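You operate a simulated robot arm through the tools that you are given. There is no shell and no other tool. Be economical: measure what you need, move in short steps, check, and stop when the job is done.

Carry out the task below with a simulated robot arm. There is one attempt and no reset: what you move stays moved.

Task
Plug the press in at the red wall socket and switch the socket on.
Fine: swing the socket's lid up first; the green lamp must be lit.

Only the result counts: the job must be done as asked and must still hold three seconds after the hand-in. Knocking over, shifting, dropping, spilling or breaking anything else fails it. Lids that push on must go on centred and level and be pressed home; caps that screw on are set level and turned clockwise until they are tight.

Robot
A 6-joint arm with a two-finger parallel gripper, fixed in place. Base frame: the origin is at the foot of the arm, x ahead of it, y to its left, z up. Lengths are in m, angles in rad, forces in N, time in s.
With the tool pointing down near the work surface it reaches from about 0.14 to 0.82 m from the base axis. Its first joint turns from -2.897 to 2.897 rad. Payload 3.91 kg.
Tool frame: the origin (TCP) lies between the finger pads and is the grasp point; the fingertips stand 0.03 m ahead of it; z points along the fingers, y is the line along which they close. The gripper opens to 0.11 m. The fingers are 0.02 m wide and 0.01 m thick; the gripper's body (0.048 by 0.112 m) begins 0.055 m behind the TCP.
Orientation is that of the tool frame in the base frame, as a unit quaternion [x, y, z, w]. With the fingers straight down and closing along the base's y, the tool's x points along the base's -x, its y along +y and its z along -z.

Tools
- The arm moves only by the tool jog_arm. Its argument "targets" is text: rows parted by semicolons, each of 7 numbers parted by spaces: the opening, from 0 (shut) to 1 (fully open), then the shift along the tool's x, y, z in m, then the turn, a rotation vector about the tool's x, y, z in degrees. In form: fingers x y z ax ay az; .... A call has 1 to 10 rows; each row is the pose to reach, as a shift and turn from the pose commanded when the call began, along the tool's axes at that moment. A row lasts 0.2 s, in which the tool goes at most 0.05 m and 0.15 rad; a call with a longer step from one row to the next is refused whole, and so is a gripper value outside its range. A pose out of reach is approached as far as the arm can. The call stops where the force on the tool passes 90 N (or 10 N more than at its start, if that is more) or the arm is blocked; 0.2 s more then pass. The fingers move at their own pace (about 0.108 m/s each) and stop on an object; they squeeze with about 21 N. The grip force told is the motor's: it shows also when the fingers shut on nothing. Time passes only in rows, and 0.2 s behind the last, so rows that repeat a pose let the fingers close. The reply holds the time, the measured pose of the TCP, the force on the tool along the base axes, the opening and the grip force, in the units named above and with some noise, with the torque about the TCP (base axes, N m) and any sound that the robot's microphone picked up.
- Cameras (640 x 400 px; columns grow to the right, rows downward): "scene" is fixed at [0.2195, 0.5001, 1.6208]; the picture's right is [-0.73, -0.69, 0.00], its down [-0.42, 0.44, -0.79] and it looks along [0.54, -0.58, -0.61] (base axes); focal length 306 px, centre (320, 200). "wrist" rides on the gripper at [0.077, 0.007, -0.114] in the tool frame; the picture's right is [-0.09, 1.00, 0.00], its down [-0.80, -0.07, -0.59] and it looks along [-0.59, -0.05, 0.80] (tool axes); focal length 270 px, centre (320, 200). There is no depth. A picture from a camera that has moved, and an enlarged one, comes with that camera's place and axes in the base frame and with its lens.
- grab_frame(camera): a new picture of that camera. It takes no simulated time.
- move_column(by): slides the trunk up (or, below 0, down) by that many m; the arm rides with it, the base frame stays. It gives what a move gives, with no picture.
- close_up(camera, box): a new picture of the part [left, top, right, bottom] of that camera's present view, enlarged. It takes no simulated time.
- close_job(): hands the job in; it is judged then, once.

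Work in short steps. Places have to be worked out from the pictures, the camera data and where the tool is seen: move nearer, look again, correct. Check each grasp and each placing, and mend what went wrong. You have 120 turns and 84 pictures in all, those below and enlarged ones among them. Open the gripper and draw the arm clear of the work before you hand the job in, unless the task says otherwise; then end with one line.

The tools are called after ">>>" as a command line: name --argument value ..., lists and objects as JSON in quotes. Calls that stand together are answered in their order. jog_arm: Moves the arm, as the interface text tells. Its arguments: {"type":"object","properties":{"targets":{"type":"string"}},"required":["targets"]} The other tools are called the same way: move_column (by) slides the trunk up or down; grab_frame (camera) takes a picture; close_up (camera, box) takes an enlarged picture of a part of a camera's view; close_job () hands the job in.

At the start:

```text
time_s: 0.0
position: [0.338, 0.1198, 1.4066]
tool_rot: [0.0, 1.0, 0.002, 0.002]
contact_force: [0.2, -0.6, -0.1]
wrist_torque: [0.0, -0.04, 0.02]
finger_gap: 0.1101
grip_force: 0.2
trunk travel left (down, up): [-0.487, 0.053]
```

scene: 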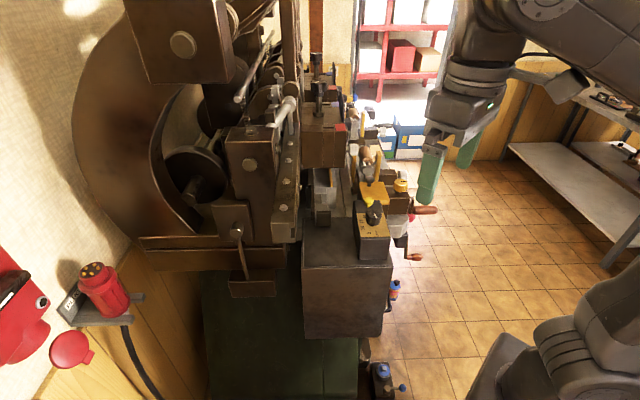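
wrist: 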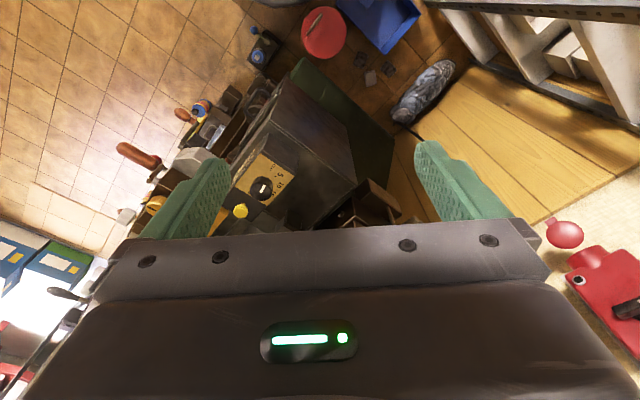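

I start by enlarging the socket and plug area in the scene view.

>>> close_up --camera "scene" --box '[0, 230, 200, 400]'

>>> close_up --camera "wrist" --box '[480, 180, 640, 340]'

```text
2.35 times, centred on (100, 315) of scene
camera zoom: at [0.2195, 0.5001, 1.6208], right [-0.73, -0.69, 0.0], down [-0.42, 0.44, -0.79], along [0.54, -0.58, -0.61], focal length 721 px, centre (838, -71)
```

zoom: 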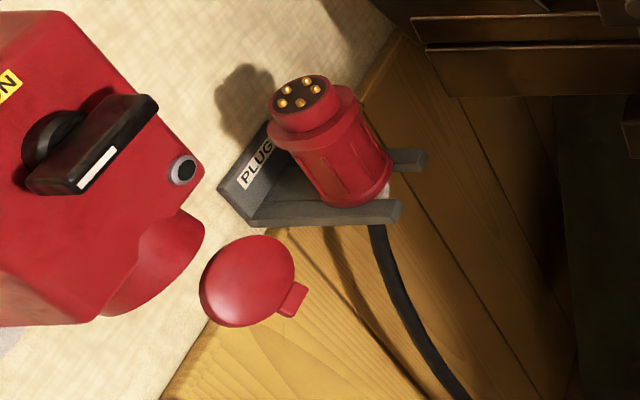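

```text
2.50 times, centred on (560, 260) of wrist
camera zoom: at [0.2597, 0.1267, 1.5201], right [0.09, 1.0, 0.0], down [0.8, -0.07, 0.6], along [0.6, -0.05, -0.8], focal length 676 px, centre (-280, 50)
```

zoom: 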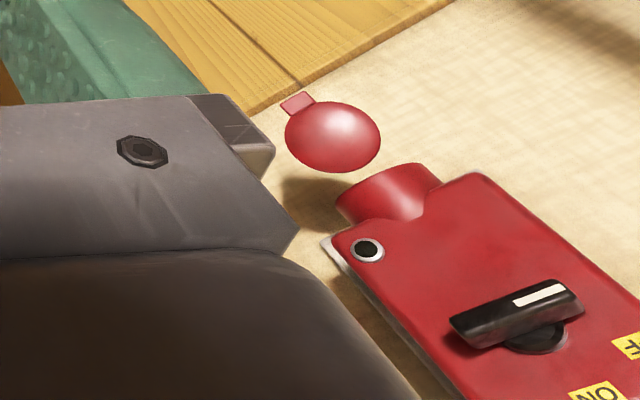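

Rough triangulation puts the lamp near (0.75, 0.60, 1.19), the knob near (0.71, 0.62, 1.28) and the lid near (0.70, 0.60, 1.11). I turn the tool toward the wall for a better look.

>>> jog_arm --targets "1 0 0.02 0 0 -8 0; 1 0 0.05 0 0 -16 0; 1 0 0.08 0 0 -24 0; 1 0 0.11 0 0 -32 0; 1 0 0.14 0 0 -40 0; 1 0 0.17 0 0 -48 0; 1 0 0.2 0 0 -56 0; 1 0 0.23 0 0 -64 0; 1 0 0.25 0 0 -72 0; 1 0 0.25 0 0 -80 0"

>>> grab_frame --camera "wrist"

>>> grab_frame --camera "scene"

```text
time_s: 2.2
position: [0.3385, 0.3709, 1.4065]
tool_rot: [0.0, 0.764, 0.002, 0.646]
contact_force: [0.3, 0.2, -0.2]
wrist_torque: [-0.01, -0.01, 0.0]
finger_gap: 0.1103
grip_force: 0.0
trunk travel left (down, up): [-0.487, 0.053]
```

```text
79 pictures are left
camera wrist: at [0.2103, 0.3774, 1.3499], right [0.01, 1.0, 0.09], down [-0.45, -0.07, 0.89], along [0.89, -0.05, 0.45], focal length 270 px, centre (320, 200)
```

wrist: 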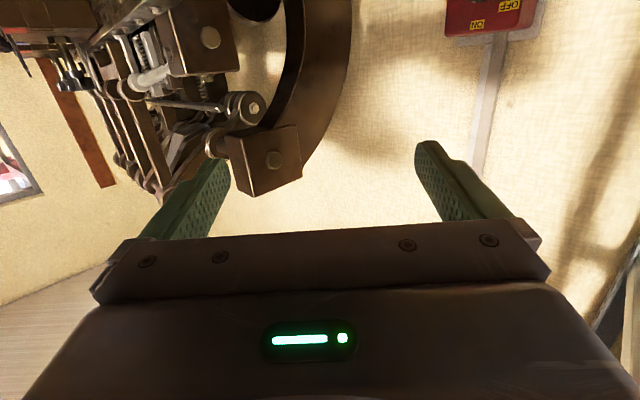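

```text
78 pictures are left
```

scene: 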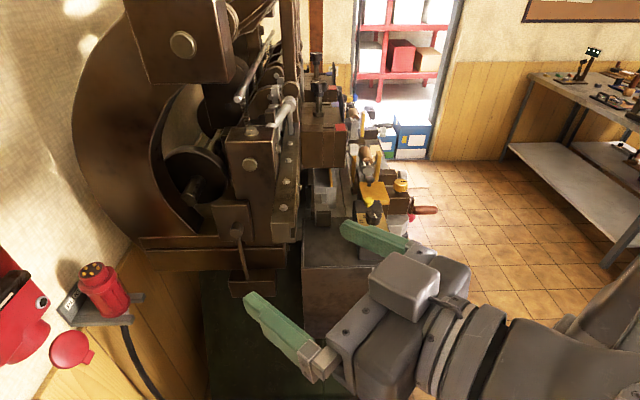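

The camera is now below the gripper, looking up. Lowering the trunk will show the socket mouth and lid from beneath.

>>> move_column --by -0.3

>>> grab_frame --camera "wrist"

```text
time_s: 5.2
position: [0.3373, 0.3697, 1.1068]
tool_rot: [0.0, 0.765, 0.001, 0.644]
contact_force: [0.6, 0.3, 0.0]
wrist_torque: [0.0, 0.01, 0.0]
finger_gap: 0.1099
grip_force: 0.1
trunk travel left (down, up): [-0.187, 0.353]
```

```text
77 pictures are left
camera wrist: at [0.2104, 0.3773, 1.0501], right [0.01, 1.0, 0.09], down [-0.45, -0.07, 0.89], along [0.89, -0.05, 0.45], focal length 270 px, centre (320, 200)
```

wrist: 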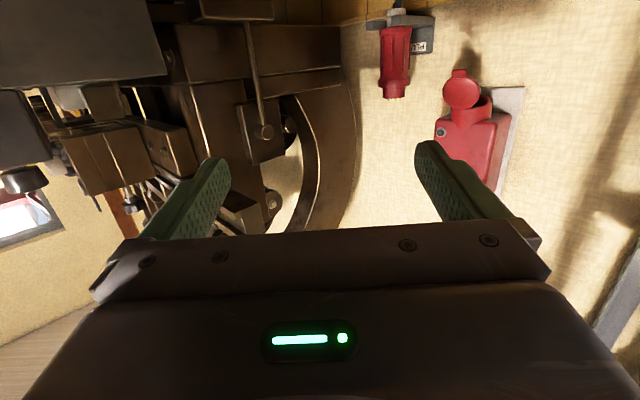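

>>> close_up --camera "wrist" --box '[350, 0, 550, 200]'

```text
2.00 times, centred on (450, 100) of wrist
camera zoom: at [0.2104, 0.3773, 1.0501], right [0.01, 1.0, 0.09], down [-0.45, -0.07, 0.89], along [0.89, -0.05, 0.45], focal length 541 px, centre (60, 400)
```

zoom: 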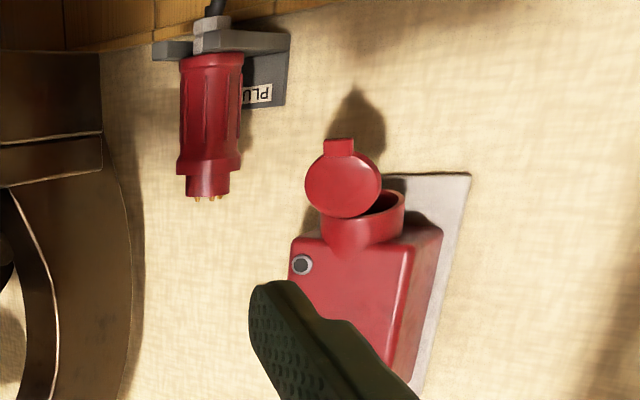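

Working from the wainscot line and the triangulated points, the wall is turned about 45° (normal ≈ (-0.7, -0.7)). The lid hangs in front of the downward-facing mouth, and the plug stands at about (0.84, 0.52) between z 1.0 and 1.13. I level the tool, then yaw it to face the wall.

>>> jog_arm --targets "1 0 0 0 0 -5 0; 1 0 0 0 0 -9.8 0"

>>> jog_arm --targets "1 0 0 0 -7.5 0 0; 1 0 0 0 -15 0 0; 1 0 0 0 -22.5 0 0; 1 0 0 0 -30 0 0; 1 0 0 0 -37.5 0 0; 1 0 0 0 -45 0 0"

>>> grab_frame --camera "wrist"

```text
time_s: 5.8
position: [0.337, 0.3701, 1.1058]
tool_rot: [0.0, 0.707, 0.0, 0.707]
contact_force: [0.2, -0.8, 0.1]
wrist_torque: [0.02, -0.02, 0.0]
finger_gap: 0.1096
grip_force: 0.1
trunk travel left (down, up): [-0.187, 0.353]
```

```text
time_s: 7.2
position: [0.3338, 0.3748, 1.1072]
tool_rot: [-0.263, 0.655, 0.265, 0.657]
contact_force: [0.4, -0.4, -0.5]
wrist_torque: [0.01, 0.02, -0.03]
finger_gap: 0.11
grip_force: 0.0
out of reach, approached as far as the arm can: row 6
trunk travel left (down, up): [-0.187, 0.353]
```

```text
75 pictures are left
camera wrist: at [0.2453, 0.3007, 1.0286], right [-0.69, 0.72, 0.09], down [-0.38, -0.47, 0.8], along [0.62, 0.52, 0.6], focal length 270 px, centre (320, 200)
```

wrist: 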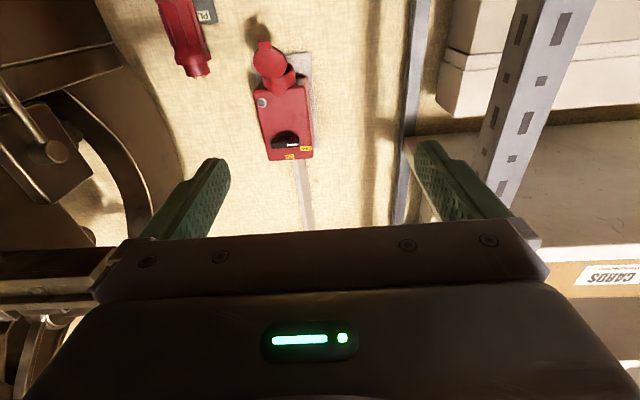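

The wrist could not complete the last row (a joint limit, yaw ≈ 43.7°). I'll take an enlarged view for measurement.

>>> close_up --camera "wrist" --box '[140, 0, 340, 180]'

```text
2.22 times, centred on (240, 90) of wrist
camera zoom: at [0.2453, 0.3007, 1.0286], right [-0.69, 0.72, 0.09], down [-0.38, -0.47, 0.8], along [0.62, 0.52, 0.6], focal length 601 px, centre (498, 444)
```

zoom: 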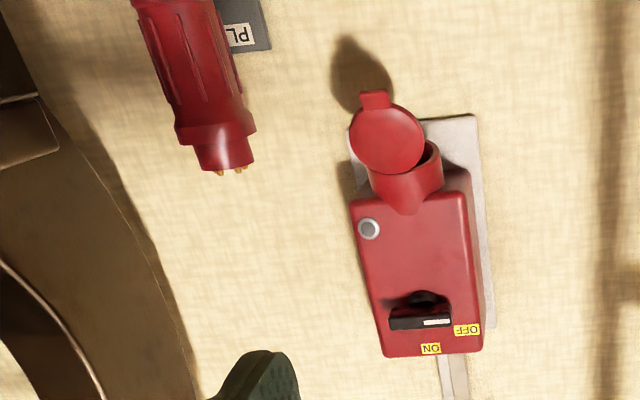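

The handle now points left (OFF), and ON is at the top, so it needs a quarter turn clockwise. Using wall coordinates m (into the wall) and u (left), the box face is at m≈0.957, the box centre at u≈-0.068 and the plug at (m 0.96, u -0.224). I move closer to measure the lid.

>>> jog_arm --targets "1 0.01 -0.03 0.03 0 0 0; 1 0.02 -0.06 0.06 0 0 0; 1 0.03 -0.09 0.09 0 0 0; 1 0.04 -0.12 0.12 0 0 0; 1 0.05 -0.15 0.15 0 0 0"

>>> grab_frame --camera "wrist"

>>> grab_frame --camera "scene"

```text
time_s: 8.4
position: [0.4052, 0.4015, 1.0959]
tool_rot: [-0.23, 0.679, 0.262, 0.646]
contact_force: [0.4, 1.4, -0.3]
wrist_torque: [0.0, -0.02, 0.03]
finger_gap: 0.11
grip_force: 0.0
out of reach, approached as far as the arm can: row 1, 2, 3, 4, 5
trunk travel left (down, up): [-0.187, 0.353]
```

```text
73 pictures are left
camera wrist: at [0.3088, 0.3356, 1.0217], right [-0.64, 0.75, 0.15], down [-0.36, -0.46, 0.81], along [0.68, 0.47, 0.57], focal length 270 px, centre (320, 200)
```

wrist: 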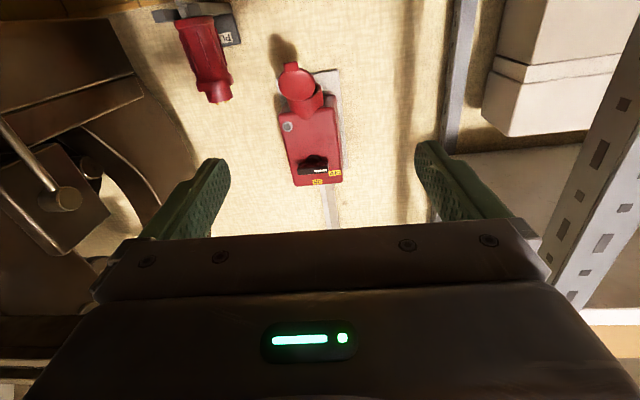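

```text
72 pictures are left
```

scene: 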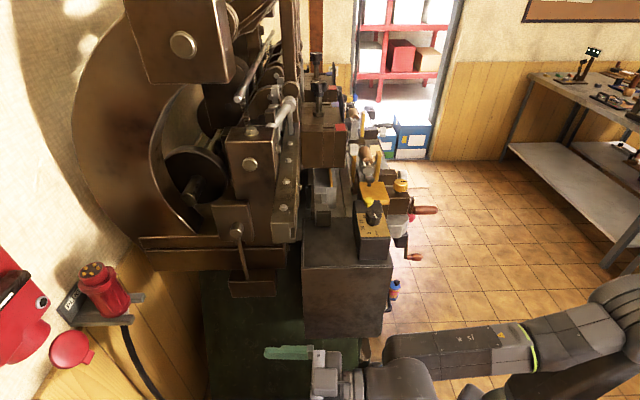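

The wrist hits a limit because my pitch-then-yaw path flipped it. I'll undo that: return to tool-down, align to 45° there, then pitch up in the arm's plane.

>>> jog_arm --targets "1 0 0 -0.02 8 0 0; 1 0 0 -0.04 16 0 0; 1 0 0 -0.06 24 0 0; 1 0 0 -0.08 32 0 0; 1 0 0 -0.1 40 0 0; 1 0 0 -0.1 43 0 0"

>>> jog_arm --targets "1 0 0 0 0 8 0; 1 0 0 0 0 16 0; 1 0 0 0 0 24 0; 1 0 0 0 0 32 0; 1 0 0 0 0 40 0; 1 0 0 0 0 48 0; 1 0 0 0 0 56 0; 1 0 0 0 0 64 0; 1 0 0 0 0 72 0; 1 0 0 0 0 80 0"

```text
time_s: 9.8
position: [0.3286, 0.3374, 1.096]
tool_rot: [0.024, 0.728, -0.006, 0.685]
contact_force: [-0.1, -0.2, -0.3]
wrist_torque: [-0.01, 0.0, 0.0]
finger_gap: 0.1102
grip_force: 0.0
out of reach, approached as far as the arm can: row 1
trunk travel left (down, up): [-0.187, 0.353]
```

```text
time_s: 12.0
position: [0.3293, 0.3364, 1.0976]
tool_rot: [0.02, 0.998, 0.011, 0.056]
contact_force: [0.1, 0.6, 0.4]
wrist_torque: [-0.02, 0.01, -0.02]
finger_gap: 0.1098
grip_force: 0.2
trunk travel left (down, up): [-0.187, 0.353]
```

Tool is down again. Now I yaw by -45° about the tool z axis.

>>> jog_arm --targets "1 0 0 0 0 0 -8; 1 0 0 0 0 0 -16; 1 0 0 0 0 0 -24; 1 0 0 0 0 0 -32; 1 0 0 0 0 0 -40; 1 0 0 0 0 0 -47"

```text
time_s: 13.4
position: [0.3288, 0.3384, 1.0961]
tool_rot: [-0.38, 0.923, -0.013, 0.056]
contact_force: [0.7, 0.1, 0.3]
wrist_torque: [-0.02, 0.01, -0.03]
finger_gap: 0.1099
grip_force: 0.1
trunk travel left (down, up): [-0.187, 0.353]
```

Now I pitch up in the arm's plane.

>>> jog_arm --targets "1 0 0 0 0 -8 0; 1 0 0 0 0 -16 0; 1 0 0 0 0 -24 0; 1 0 0 0 0 -32 0; 1 0 0 0 0 -40 0; 1 0 0 0 0 -48 0; 1 0 0 0 0 -56 0; 1 0 0 0 0 -64 0; 1 0 0 0 0 -72 0; 1 0 0 0 0 -80 0"

```text
time_s: 15.6
position: [0.3249, 0.3416, 1.1141]
tool_rot: [-0.299, 0.683, 0.231, 0.625]
contact_force: [-0.6, 0.9, -0.4]
wrist_torque: [0.03, 0.01, 0.0]
finger_gap: 0.1098
grip_force: 0.1
out of reach, approached as far as the arm can: row 10
trunk travel left (down, up): [-0.187, 0.353]
```

The tool is about 6° short of level: the wrist is straight at its limit with the forearm horizontal. I'll raise the hand relative to the shoulder and then drop the trunk, so the forearm slopes upward.

>>> jog_arm --targets "1 -0.03 0 0 0 0 0; 1 -0.06 0 0 0 0 0; 1 -0.09 0 0 0 0 0; 1 -0.12 0 0 0 0 0; 1 -0.15 0 0 0 0 0; 1 -0.18 0 0 0 0 0"

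>>> move_column --by -0.18

```text
time_s: 17.0
position: [0.3271, 0.3608, 1.2948]
tool_rot: [-0.3, 0.671, 0.235, 0.636]
contact_force: [0.5, -0.5, 0.2]
wrist_torque: [-0.01, 0.0, 0.03]
finger_gap: 0.1102
grip_force: 0.1
trunk travel left (down, up): [-0.187, 0.353]
```

```text
time_s: 19.0
position: [0.3281, 0.3611, 1.1152]
tool_rot: [-0.299, 0.671, 0.235, 0.637]
contact_force: [0.8, -0.7, -0.3]
wrist_torque: [-0.04, -0.02, -0.01]
finger_gap: 0.1102
grip_force: 0.1
trunk travel left (down, up): [-0.007, 0.533]
```

Now I fine-level (pitch -4.5°, roll +3.8°) and move forward.

>>> jog_arm --targets "1 0 0 0 0 -4.5 3.8; 1 0 -0.01 0.04 0 -4.5 3.8; 1 0 -0.03 0.08 0 -4.5 3.8; 1 0 -0.05 0.12 0 -4.5 3.8; 1 0 -0.08 0.16 0 -4.5 3.8"

>>> grab_frame --camera "wrist"

```text
time_s: 20.2
position: [0.4988, 0.4137, 1.1084]
tool_rot: [-0.266, 0.654, 0.268, 0.655]
contact_force: [-1.2, -0.2, 0.3]
wrist_torque: [0.0, 0.04, -0.04]
finger_gap: 0.1102
grip_force: 0.0
trunk travel left (down, up): [-0.007, 0.533]
```

```text
71 pictures are left
camera wrist: at [0.4109, 0.3404, 1.0309], right [-0.7, 0.71, 0.09], down [-0.38, -0.47, 0.8], along [0.61, 0.52, 0.59], focal length 270 px, centre (320, 200)
```

wrist: 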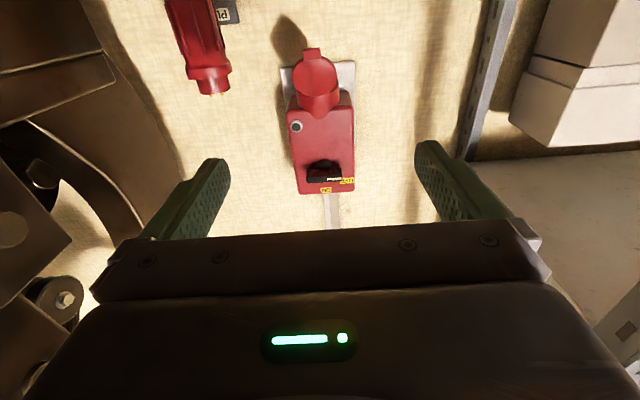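

Level at yaw ≈44.4°. I'll enlarge the lid.

>>> close_up --camera "wrist" --box '[250, 20, 390, 110]'

>>> close_up --camera "scene" --box '[30, 310, 120, 390]'

```text
4.44 times, centred on (320, 65) of wrist
camera zoom: at [0.4109, 0.3404, 1.0309], right [-0.7, 0.71, 0.09], down [-0.38, -0.47, 0.8], along [0.61, 0.52, 0.59], focal length 1201 px, centre (320, 800)
```

zoom: 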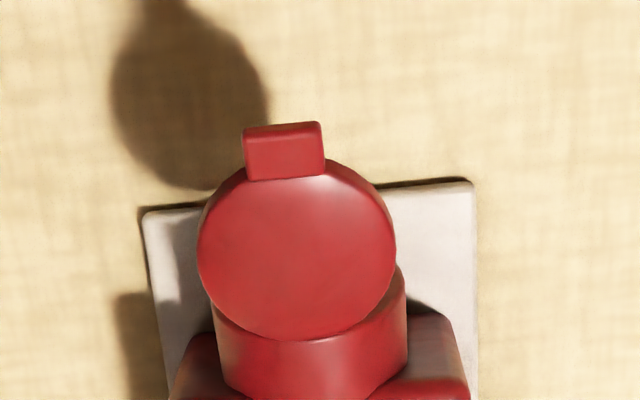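

```text
5.00 times, centred on (75, 350) of scene
camera zoom: at [0.2195, 0.5001, 1.6208], right [-0.73, -0.69, 0.0], down [-0.42, 0.44, -0.79], along [0.54, -0.58, -0.61], focal length 1532 px, centre (1545, -550)
```

zoom: 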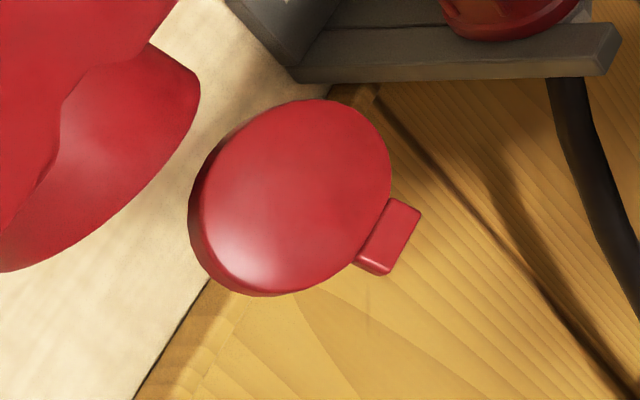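

The lid's centre is at about (m 0.919, z 1.110) with its tab low and outward. I need a side view to get the hinge and spout tilt, so I shift right and yaw left.

>>> jog_arm --targets "1 0 -0.03 0 -6 0 0; 1 0 -0.06 0 -12 0 0; 1 0 -0.09 0 -18 0 0; 1 0.02 -0.11 0 -24 0 0; 1 0.04 -0.11 0 -24 0 0"

>>> grab_frame --camera "wrist"

```text
time_s: 21.4
position: [0.5741, 0.336, 1.0683]
tool_rot: [-0.398, 0.584, 0.397, 0.586]
contact_force: [-0.1, -0.6, -0.5]
wrist_torque: [-0.01, 0.0, 0.01]
finger_gap: 0.1101
grip_force: 0.1
trunk travel left (down, up): [-0.007, 0.533]
```

```text
68 pictures are left
camera wrist: at [0.5253, 0.2327, 0.9913], right [-0.93, 0.37, 0.09], down [-0.15, -0.58, 0.8], along [0.34, 0.73, 0.59], focal length 270 px, centre (320, 200)
```

wrist: 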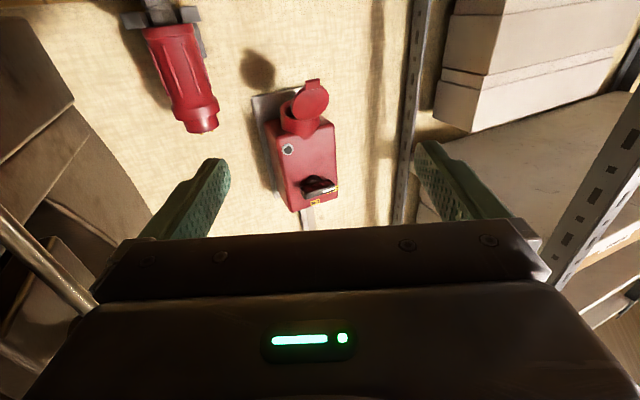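

>>> close_up --camera "wrist" --box '[240, 60, 360, 160]'

>>> close_up --camera "wrist" --box '[110, 0, 250, 140]'

```text
4.00 times, centred on (300, 110) of wrist
camera zoom: at [0.5253, 0.2327, 0.9913], right [-0.93, 0.37, 0.09], down [-0.15, -0.58, 0.8], along [0.34, 0.73, 0.59], focal length 1081 px, centre (400, 560)
```

zoom: 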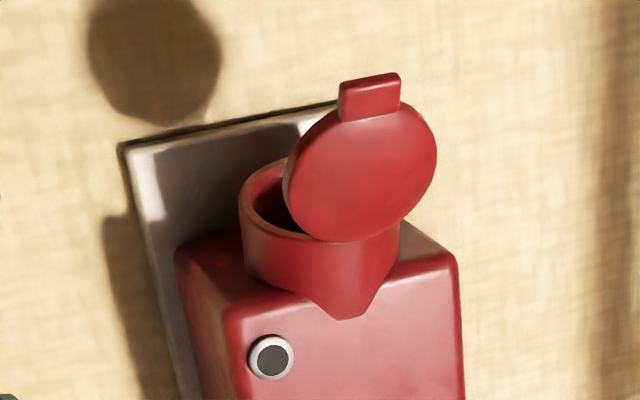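

```text
2.86 times, centred on (180, 70) of wrist
camera zoom: at [0.5253, 0.2327, 0.9913], right [-0.93, 0.37, 0.09], down [-0.15, -0.58, 0.8], along [0.34, 0.73, 0.59], focal length 772 px, centre (720, 571)
```

zoom: 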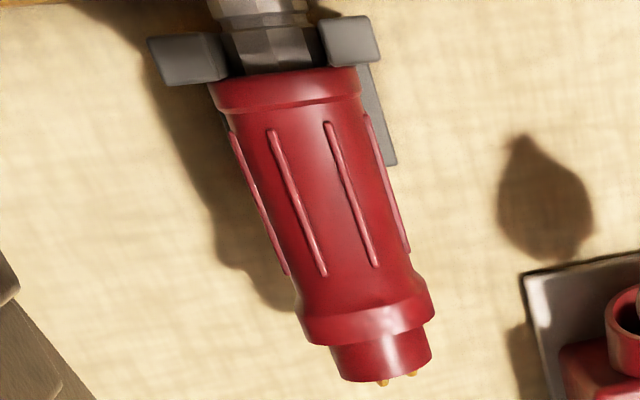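

The spout tilts outward about 15°. Its rim centre is near (m 0.985, u -0.067, z 1.139), the hinge is at the front rim (m≈0.946, z≈1.149), and the lid sits about 110° open. I'll go under the lid with closed, level fingers and lift it, after realigning at m=0.80.

>>> jog_arm --targets "0 0.006 0.006 0.037 4.7 0 0; 0 0.012 0.012 0.074 9.4 0 0; 0 0.018 0.018 0.11 14 0 0; 0 0.024 0.024 0.147 18.7 0 0; 0 0.028 0.03 0.184 23.4 0 0; 0 0.028 0.03 0.184 23.4 0 0"

>>> grab_frame --camera "wrist"

>>> grab_frame --camera "scene"

```text
time_s: 22.8
position: [0.6148, 0.5207, 1.0393]
tool_rot: [-0.27, 0.653, 0.272, 0.653]
contact_force: [0.3, -1.0, -0.2]
wrist_torque: [0.0, -0.01, 0.02]
finger_gap: 0.0
grip_force: 21.6
trunk travel left (down, up): [-0.007, 0.533]
```

```text
65 pictures are left
camera wrist: at [0.528, 0.4437, 0.9612], right [-0.7, 0.7, 0.09], down [-0.37, -0.47, 0.8], along [0.61, 0.53, 0.59], focal length 270 px, centre (320, 200)
```

wrist: 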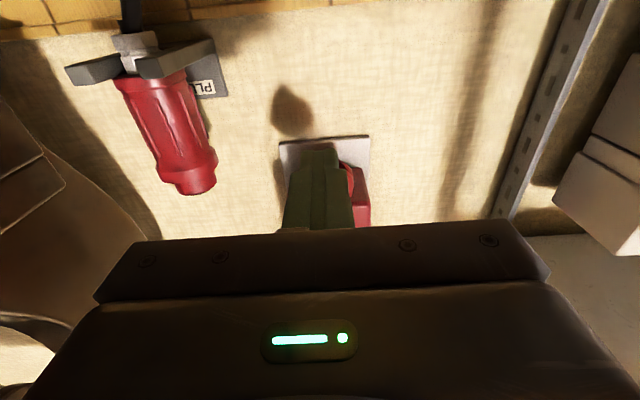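

```text
64 pictures are left
```

scene: 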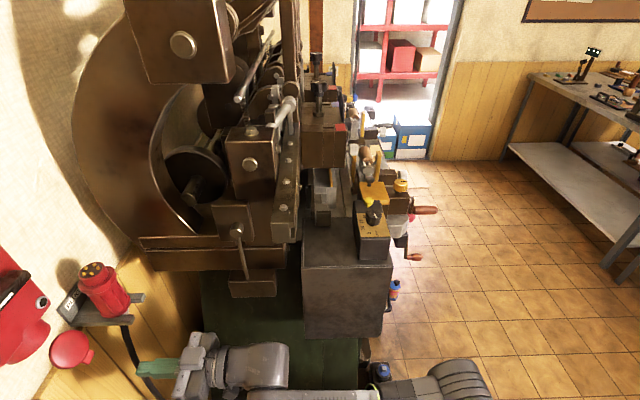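

Positioned at (m 0.803, u -0.067, z 1.039). I advance 0.10 m under the lid.

>>> jog_arm --targets "0 0 0 0.035 0 0 0; 0 0 0 0.07 0 0 0; 0 0 0 0.1 0 0 0"

>>> close_up --camera "scene" --box '[0, 260, 180, 400]'

```text
time_s: 23.6
position: [0.685, 0.5886, 1.0386]
tool_rot: [-0.27, 0.653, 0.27, 0.654]
contact_force: [-0.4, -0.9, 1.0]
wrist_torque: [-0.03, 0.04, 0.01]
finger_gap: 0.0001
grip_force: 21.1
trunk travel left (down, up): [-0.007, 0.533]
```

```text
2.86 times, centred on (90, 330) of scene
camera zoom: at [0.2195, 0.5001, 1.6208], right [-0.73, -0.69, 0.0], down [-0.42, 0.44, -0.79], along [0.54, -0.58, -0.61], focal length 876 px, centre (977, -171)
```

zoom: 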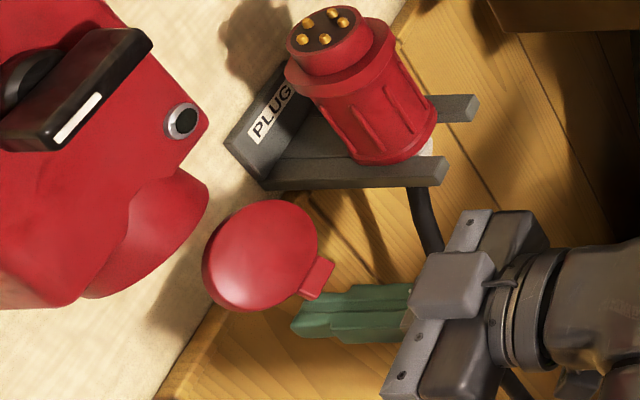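

The fingers sit under the lid, clear of the plug holder. I lift in small steps.

>>> jog_arm --targets "0 -0.02 0 0 0 0 0; 0 -0.04 0 0 0 0 0; 0 -0.06 0 0 0 0 0; 0 -0.08 0 0 0 0 0; 0 -0.09 0 0 0 0 0"

>>> close_up --camera "scene" --box '[0, 260, 180, 400]'

>>> grab_frame --camera "wrist"

```text
time_s: 24.8
position: [0.6564, 0.5634, 1.0889]
tool_rot: [-0.27, 0.652, 0.272, 0.654]
contact_force: [0.3, 1.1, 0.5]
wrist_torque: [-0.02, -0.04, -0.02]
finger_gap: 0.0004
grip_force: 21.5
out of reach, approached as far as the arm can: row 1, 2, 3, 4, 5
trunk travel left (down, up): [-0.007, 0.533]
```

```text
2.86 times, centred on (90, 330) of scene
camera zoom: at [0.2195, 0.5001, 1.6208], right [-0.73, -0.69, 0.0], down [-0.42, 0.44, -0.79], along [0.54, -0.58, -0.61], focal length 876 px, centre (977, -171)
```

zoom: 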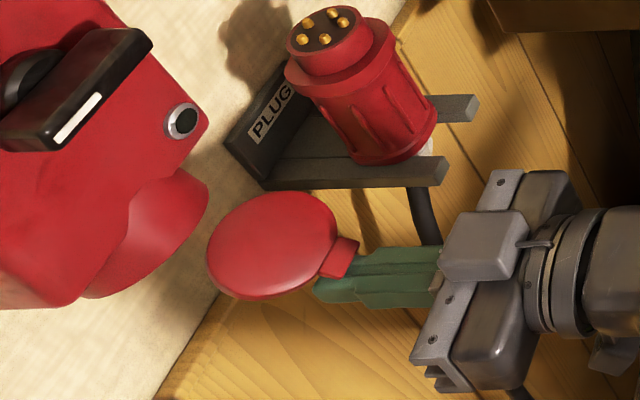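

```text
61 pictures are left
camera wrist: at [0.5693, 0.4877, 1.012], right [-0.7, 0.7, 0.09], down [-0.37, -0.47, 0.8], along [0.61, 0.53, 0.59], focal length 270 px, centre (320, 200)
```

wrist: 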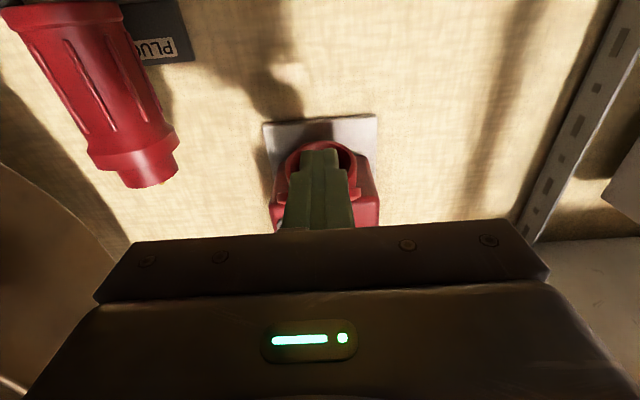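

The arm is at its reach limit upward, so I let the trunk do the lifting, which also improves forward reach.

>>> move_column --by 0.06

>>> close_up --camera "scene" --box '[0, 260, 180, 400]'

```text
time_s: 25.8
position: [0.6557, 0.5636, 1.1486]
tool_rot: [-0.272, 0.653, 0.272, 0.653]
contact_force: [-0.6, 0.2, -0.2]
wrist_torque: [-0.01, 0.05, -0.02]
finger_gap: 0.0
grip_force: 20.3
trunk travel left (down, up): [-0.067, 0.473]
```

```text
2.86 times, centred on (90, 330) of scene
camera zoom: at [0.2195, 0.5001, 1.6208], right [-0.73, -0.69, 0.0], down [-0.42, 0.44, -0.79], along [0.54, -0.58, -0.61], focal length 876 px, centre (977, -171)
```

zoom: 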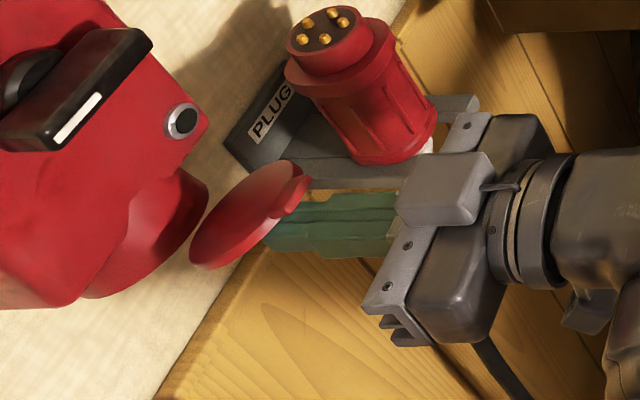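

The lid is swinging up. I raise more, then push forward.

>>> move_column --by 0.045

>>> jog_arm --targets "0 0 0 0.015 0 0 0; 0 0 0 0.03 0 0 0"

>>> close_up --camera "scene" --box '[0, 260, 180, 400]'

```text
time_s: 26.4
position: [0.6581, 0.565, 1.1639]
tool_rot: [-0.275, 0.667, 0.265, 0.64]
contact_force: [-39.5, -37.0, -33.8]
wrist_torque: [-0.37, 0.36, 0.05]
finger_gap: 0.0
grip_force: 20.6
trunk travel left (down, up): [-0.098, 0.442]
stopped: the force on the tool passed its limit at 107 N (the readings are from after the stop); the commanded pose is now the measured one
```

```text
time_s: 26.8
position: [0.6637, 0.5706, 1.1577]
tool_rot: [-0.276, 0.668, 0.264, 0.639]
contact_force: [-21.6, -20.9, -13.1]
wrist_torque: [-0.05, 0.14, 0.03]
finger_gap: 0.0002
grip_force: 20.7
out of reach, approached as far as the arm can: row 1
trunk travel left (down, up): [-0.098, 0.442]
stopped in row 1: the force on the tool passed its limit at 175 N (the readings are from after the stop); the commanded pose is now the measured one
```

```text
2.86 times, centred on (90, 330) of scene
camera zoom: at [0.2195, 0.5001, 1.6208], right [-0.73, -0.69, 0.0], down [-0.42, 0.44, -0.79], along [0.54, -0.58, -0.61], focal length 876 px, centre (977, -171)
```

zoom: 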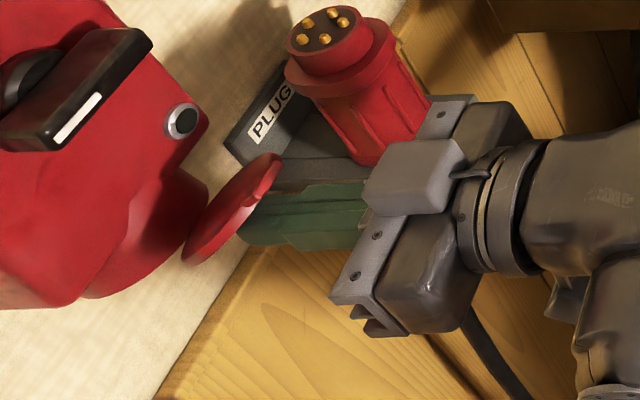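

The lid reached its stop, with force rising outward and down. I back straight off and see whether it stays up.

>>> jog_arm --targets "0 0 0 -0.03 0 0 0; 0 0 0 -0.06 0 0 0; 0 0 0 -0.1 0 0 0"

>>> close_up --camera "scene" --box '[0, 260, 180, 400]'

```text
time_s: 27.6
position: [0.5943, 0.5011, 1.1606]
tool_rot: [-0.276, 0.668, 0.265, 0.638]
contact_force: [-0.1, 0.1, -0.5]
wrist_torque: [-0.01, -0.02, -0.02]
finger_gap: 0.0
grip_force: 21.1
trunk travel left (down, up): [-0.098, 0.442]
```

```text
2.86 times, centred on (90, 330) of scene
camera zoom: at [0.2195, 0.5001, 1.6208], right [-0.73, -0.69, 0.0], down [-0.42, 0.44, -0.79], along [0.54, -0.58, -0.61], focal length 876 px, centre (977, -171)
```

zoom: 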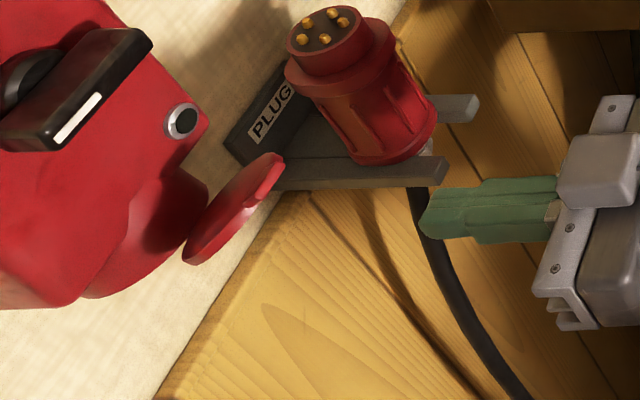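

The lid holds in its raised position. Next the plug: axis ≈ (0.837, 0.521), vertical, and I'll grip at z≈1.05. I open, back off slightly and slide right in front of it.

>>> jog_arm --targets "1 0 -0.02 -0.03 0 -2.6 0; 1 0 -0.05 -0.05 0 -2.6 0; 1 0 -0.09 -0.06 0 -2.6 0; 1 0 -0.13 -0.06 0 -2.6 0; 1 0 -0.158 -0.06 0 -2.6 0"

>>> grab_frame --camera "wrist"

>>> grab_frame --camera "scene"

```text
time_s: 28.8
position: [0.6607, 0.346, 1.1648]
tool_rot: [-0.27, 0.653, 0.271, 0.654]
contact_force: [0.7, -0.2, 0.1]
wrist_torque: [-0.03, 0.0, -0.02]
finger_gap: 0.1101
grip_force: 0.0
trunk travel left (down, up): [-0.098, 0.442]
```

```text
57 pictures are left
camera wrist: at [0.5742, 0.2703, 1.0869], right [-0.7, 0.71, 0.09], down [-0.37, -0.47, 0.8], along [0.61, 0.53, 0.59], focal length 270 px, centre (320, 200)
```

wrist: 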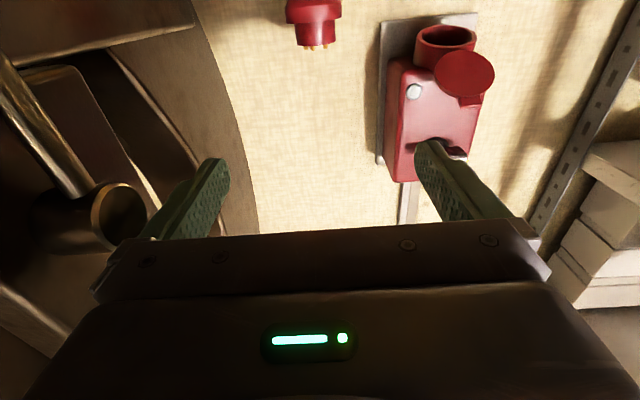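

```text
56 pictures are left
```

scene: 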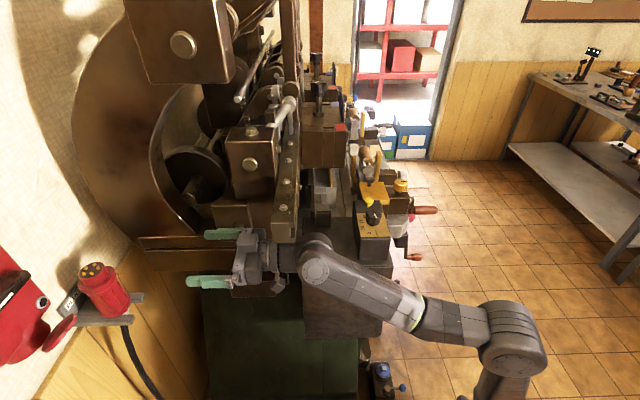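

The lid is up, and the mouth is visible. The right finger looks close to a press lever at left, so I'll shift away from it. First I'll enlarge the mouth to see the keying.

>>> close_up --camera "wrist" --box '[380, 0, 500, 110]'

>>> close_up --camera "scene" --box '[60, 250, 150, 330]'

>>> jog_arm --targets "1 0 0.03 0 0 0 0; 1 0 0.07 0 0 0 0"

>>> move_column --by 0.145

```text
3.64 times, centred on (440, 55) of wrist
camera zoom: at [0.5742, 0.2703, 1.0869], right [-0.7, 0.71, 0.09], down [-0.37, -0.47, 0.8], along [0.61, 0.53, 0.59], focal length 983 px, centre (-116, 727)
```

zoom: 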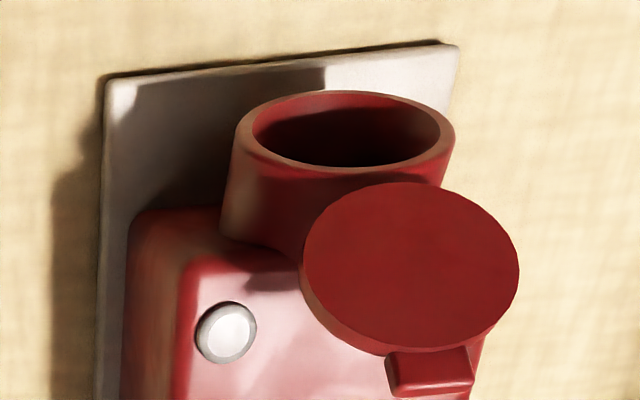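

```text
5.00 times, centred on (105, 290) of scene
camera zoom: at [0.2195, 0.5001, 1.6208], right [-0.73, -0.69, 0.0], down [-0.42, 0.44, -0.79], along [0.54, -0.58, -0.61], focal length 1532 px, centre (1395, -250)
```

zoom: 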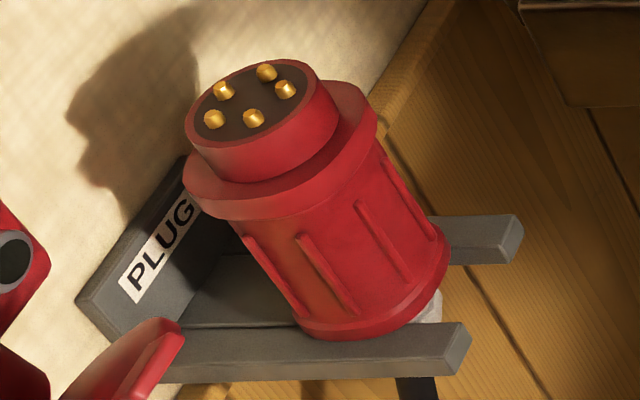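

```text
time_s: 29.4
position: [0.6133, 0.3948, 1.1643]
tool_rot: [-0.27, 0.653, 0.271, 0.654]
contact_force: [0.4, -0.3, -0.4]
wrist_torque: [-0.02, 0.01, 0.03]
finger_gap: 0.11
grip_force: 0.1
trunk travel left (down, up): [-0.098, 0.442]
```

```text
time_s: 31.1
position: [0.6116, 0.3959, 1.3092]
tool_rot: [-0.269, 0.653, 0.27, 0.654]
contact_force: [-0.2, 0.1, 0.3]
wrist_torque: [0.02, 0.0, 0.01]
finger_gap: 0.1099
grip_force: 0.1
trunk travel left (down, up): [-0.243, 0.297]
```

The mouth fits my model (centre u≈-0.066, tilt ≈15°). I come down in front of the plug with the yaw reduced by 12°, so the wrist clears the press lever.

>>> jog_arm --targets "1 0.032 -0.006 0.018 1.5 0 0; 1 0.065 -0.013 0.037 3 0 0; 1 0.097 -0.019 0.055 4.5 0 0; 1 0.13 -0.025 0.074 6 0 0; 1 0.162 -0.031 0.092 7.5 0 0; 1 0.195 -0.038 0.11 9 0 0; 1 0.227 -0.044 0.13 10.5 0 0; 1 0.259 -0.05 0.148 12 0 0"

>>> grab_frame --camera "wrist"

>>> grab_frame --camera "scene"

```text
time_s: 32.9
position: [0.7539, 0.4621, 1.0523]
tool_rot: [-0.198, 0.677, 0.201, 0.68]
contact_force: [-0.2, -0.5, 1.1]
wrist_torque: [-0.05, 0.1, 0.01]
finger_gap: 0.1098
grip_force: 0.1
out of reach, approached as far as the arm can: row 4, 5, 6, 7
trunk travel left (down, up): [-0.243, 0.297]
```

```text
53 pictures are left
camera wrist: at [0.6536, 0.4069, 0.9742], right [-0.54, 0.84, 0.09], down [-0.46, -0.38, 0.8], along [0.7, 0.39, 0.6], focal length 270 px, centre (320, 200)
```

wrist: 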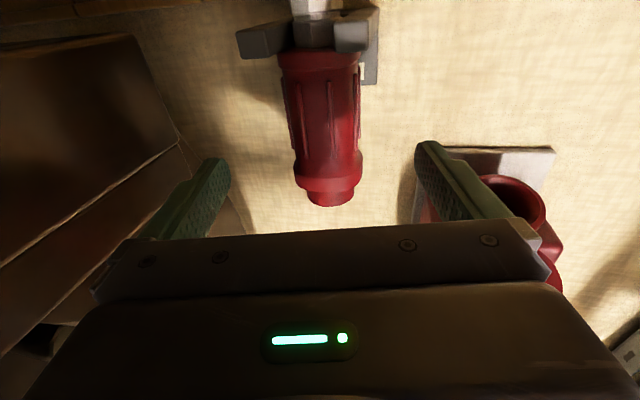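

```text
52 pictures are left
```

scene: 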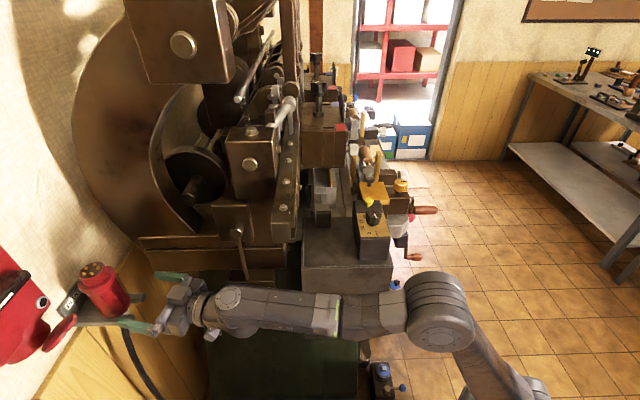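

Aligned in front of the plug: it's 0.10 m ahead and about 3 mm left. I advance with the fingers straddling it.

>>> jog_arm --targets "1 0 0.003 0.03 0 0 0; 1 0 0.003 0.06 0 0 0; 1 0 0.003 0.085 0 0 0; 1 0 0.003 0.1 0 0 0"

>>> grab_frame --camera "wrist"

>>> close_up --camera "scene" --box '[0, 240, 200, 380]'

```text
time_s: 33.9
position: [0.7726, 0.4981, 1.0394]
tool_rot: [-0.198, 0.676, 0.199, 0.681]
contact_force: [-0.6, -0.4, -0.2]
wrist_torque: [-0.02, -0.02, 0.01]
finger_gap: 0.1099
grip_force: 0.1
out of reach, approached as far as the arm can: row 1, 2, 3, 4
trunk travel left (down, up): [-0.243, 0.297]
```

```text
51 pictures are left
camera wrist: at [0.6721, 0.4419, 0.9613], right [-0.54, 0.84, 0.09], down [-0.47, -0.38, 0.8], along [0.7, 0.39, 0.6], focal length 270 px, centre (320, 200)
```

wrist: 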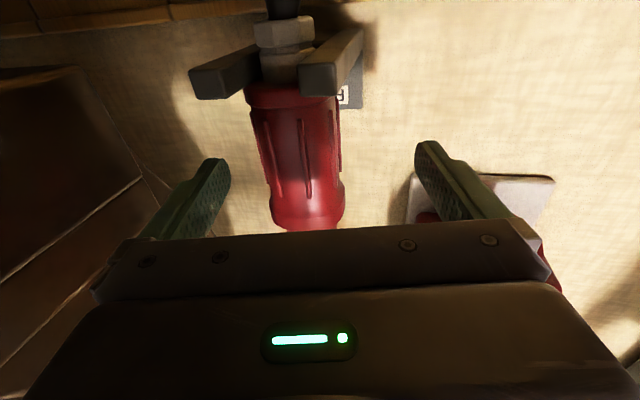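

```text
2.86 times, centred on (100, 310) of scene
camera zoom: at [0.2195, 0.5001, 1.6208], right [-0.73, -0.69, 0.0], down [-0.42, 0.44, -0.79], along [0.54, -0.58, -0.61], focal length 876 px, centre (949, -114)
```

zoom: 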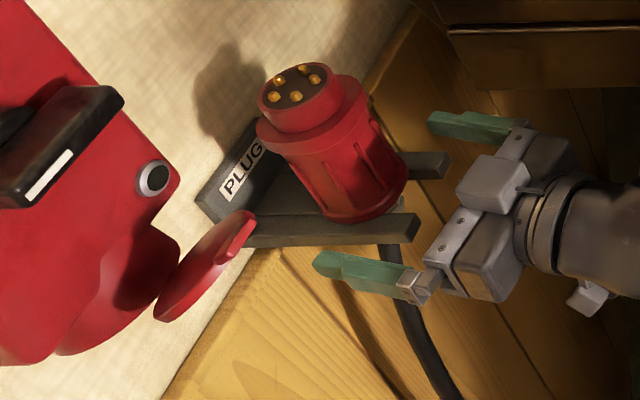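

The stall comes from the wrist being unable to bend upward past the forearm's slope. I'll approach pitched about 10° down, with the trunk slightly higher, and correct the lateral drift.

>>> jog_arm --targets "1 -0.005 -0.008 0 0 5 0; 1 -0.012 -0.016 0 0 10 0; 1 -0.012 -0.016 0.01 0 10 0"

```text
time_s: 34.7
position: [0.7714, 0.4915, 1.0189]
tool_rot: [-0.219, 0.697, 0.148, 0.667]
contact_force: [-0.3, 0.2, -0.2]
wrist_torque: [0.02, 0.0, 0.06]
finger_gap: 0.1099
grip_force: 0.0
out of reach, approached as far as the arm can: row 1, 2, 3
trunk travel left (down, up): [-0.243, 0.297]
```

Still limited, and the tool is drifting low. I look before doing anything else.

>>> grab_frame --camera "scene"

```text
49 pictures are left
```

scene: 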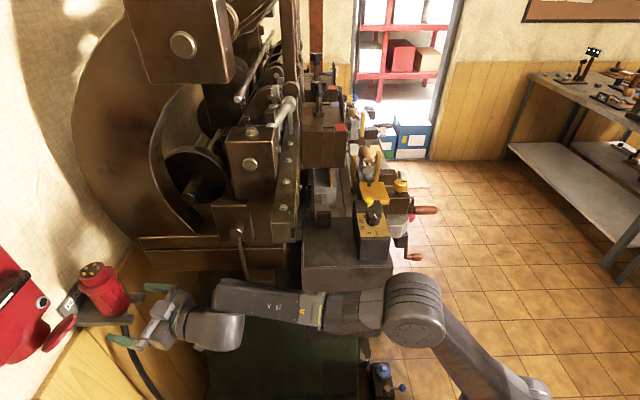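

The wrist has rolled into an awkward configuration, because the forearm slopes down too much here. I back out up and away, pitching down to restore the clean configuration.

>>> jog_arm --targets "1 -0.01 0 -0.03 0 4 2; 1 -0.03 0 -0.06 0 8 3; 1 -0.05 0 -0.09 0 14 4; 1 -0.08 0 -0.11 0 20 4.5; 1 -0.11 0 -0.13 0 26 4.9; 1 -0.14 0 -0.14 0 26 4.9"

>>> grab_frame --camera "scene"

```text
time_s: 36.1
position: [0.657, 0.4883, 1.1859]
tool_rot: [-0.227, 0.85, 0.05, 0.474]
contact_force: [0.1, 0.1, 0.2]
wrist_torque: [-0.01, 0.0, 0.02]
finger_gap: 0.1099
grip_force: 0.1
out of reach, approached as far as the arm can: row 1, 2, 3, 4, 5, 6
trunk travel left (down, up): [-0.243, 0.297]
```

```text
48 pictures are left
```

scene: 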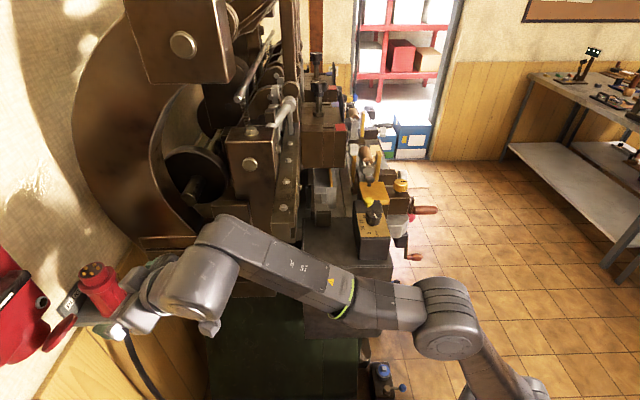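

The tool is near the lid, so I retreat straight back along its axis and continue to tool-down for a full reset.

>>> jog_arm --targets "1 0 0 -0.04 0 0 0; 1 0 0 -0.08 0 0 0; 1 0 0 -0.12 0 0 0; 1 0 0 -0.15 0 8 2; 1 0 0 -0.15 0 16 4; 1 0 0 -0.15 0 24 5; 1 0 0 -0.15 0 32 5; 1 0 0 -0.15 0 40 5; 1 0 0 -0.15 0 48 5; 1 0 0 -0.15 0 56 5"

>>> grab_frame --camera "scene"

```text
time_s: 38.3
position: [0.5055, 0.4053, 1.2268]
tool_rot: [-0.189, 0.956, -0.02, 0.224]
contact_force: [-0.2, -0.8, -0.2]
wrist_torque: [-0.01, -0.01, -0.04]
finger_gap: 0.1101
grip_force: 0.1
out of reach, approached as far as the arm can: row 5, 6, 7, 8, 9, 10
trunk travel left (down, up): [-0.243, 0.297]
```

```text
47 pictures are left
```

scene: 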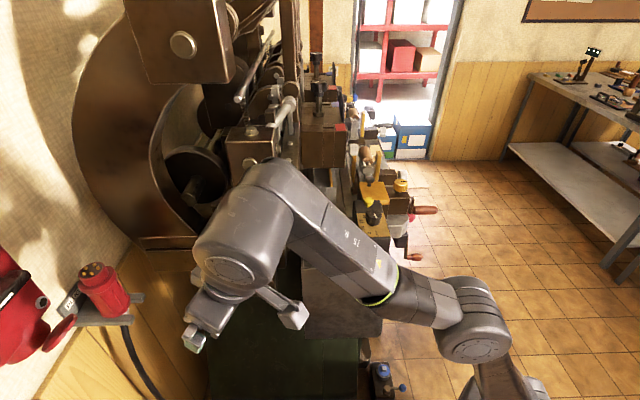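

Some joint is still in the wrong branch. I command a direct turn to tool-down at yaw 45° (known good) while retreating.

>>> jog_arm --targets "1 0.012 0.005 -0.013 -2.4 4.6 -4.5; 1 0.025 0.011 -0.026 -4.9 9.3 -9.1; 1 0.037 0.016 -0.04 -7.3 13.9 -13.6; 1 0.05 0.022 -0.053 -9.8 18.6 -18.2; 1 0.062 0.027 -0.066 -12.2 23.2 -22.7"

```text
time_s: 39.5
position: [0.4367, 0.541, 1.1344]
tool_rot: [-0.318, 0.932, -0.041, 0.167]
contact_force: [-0.5, 0.6, 0.8]
wrist_torque: [-0.01, -0.05, 0.0]
finger_gap: 0.1098
grip_force: 0.1
out of reach, approached as far as the arm can: row 1, 2, 3, 4, 5
trunk travel left (down, up): [-0.243, 0.297]
```

>>> grab_frame --camera "scene"

>>> grab_frame --camera "wrist"

```text
46 pictures are left
```

scene: 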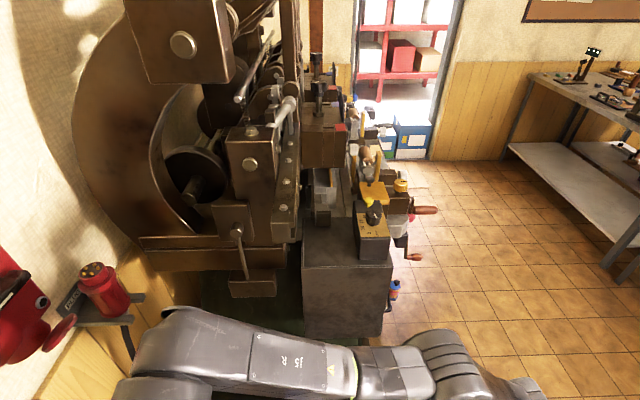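

```text
45 pictures are left
camera wrist: at [0.3357, 0.4966, 1.2181], right [-0.51, 0.85, -0.16], down [0.44, 0.41, 0.8], along [0.74, 0.34, -0.58], focal length 270 px, centre (320, 200)
```

wrist: 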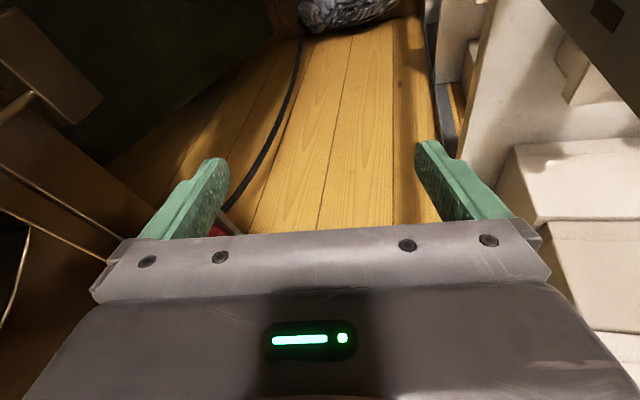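

I think J4 is stuck at its limit in a flipped branch: the tool leans right of the arm plane and can't come back left. I'll raise and retract while swinging the tool to the right, and see whether the limit clears.

>>> jog_arm --targets "1 0.014 -0.02 -0.032 3.8 -0.6 -1; 1 0.028 -0.039 -0.065 7.6 -1.2 -2; 1 0.042 -0.059 -0.097 11.4 -1.8 -3.1; 1 0.056 -0.078 -0.129 15.2 -2.4 -4.1; 1 0.07 -0.098 -0.161 19 -3 -5.2; 1 0.084 -0.117 -0.194 22.8 -3.6 -6.2"

>>> grab_frame --camera "scene"

```text
time_s: 40.9
position: [0.3039, 0.3922, 1.2085]
tool_rot: [-0.317, 0.889, -0.211, 0.257]
contact_force: [0.6, 0.1, 0.1]
wrist_torque: [-0.01, 0.01, -0.03]
finger_gap: 0.1098
grip_force: 0.1
out of reach, approached as far as the arm can: row 1, 2, 3, 4, 5, 6
trunk travel left (down, up): [-0.243, 0.297]
```

```text
44 pictures are left
```

scene: 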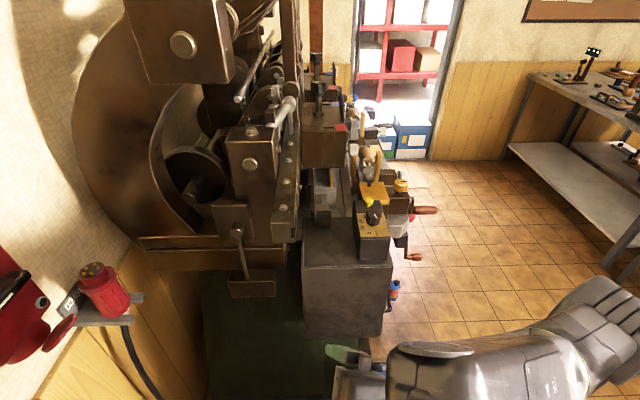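

A null command will tell me whether the commanded pose still differs from the measured one.

>>> jog_arm --targets "1 0 0 0 0 0 0; 1 0 0 0 0 0 0"

```text
time_s: 41.5
position: [0.3028, 0.3918, 1.2079]
tool_rot: [-0.316, 0.889, -0.212, 0.257]
contact_force: [0.0, -0.3, -0.3]
wrist_torque: [0.03, 0.0, -0.01]
finger_gap: 0.1101
grip_force: 0.0
trunk travel left (down, up): [-0.243, 0.297]
```

Commanded equals reached, good. I probe with a pure upward/back translation without rotation.

>>> jog_arm --targets "1 0 0 -0.03 0 0 0; 1 0 0 -0.06 0 0 0"

>>> jog_arm --targets "1 0 0 0 8 0 0; 1 0 0 0 16 0 0"

```text
time_s: 42.1
position: [0.2876, 0.393, 1.2055]
tool_rot: [-0.327, 0.883, -0.22, 0.255]
contact_force: [-0.6, -0.3, 0.7]
wrist_torque: [-0.02, -0.02, -0.01]
finger_gap: 0.1098
grip_force: 0.0
out of reach, approached as far as the arm can: row 1, 2
trunk travel left (down, up): [-0.243, 0.297]
```

```text
time_s: 42.7
position: [0.3057, 0.384, 1.1888]
tool_rot: [-0.292, 0.842, -0.34, 0.301]
contact_force: [0.1, -0.1, -0.1]
wrist_torque: [-0.02, -0.03, -0.02]
finger_gap: 0.11
grip_force: 0.0
out of reach, approached as far as the arm can: row 1, 2
trunk travel left (down, up): [-0.243, 0.297]
```

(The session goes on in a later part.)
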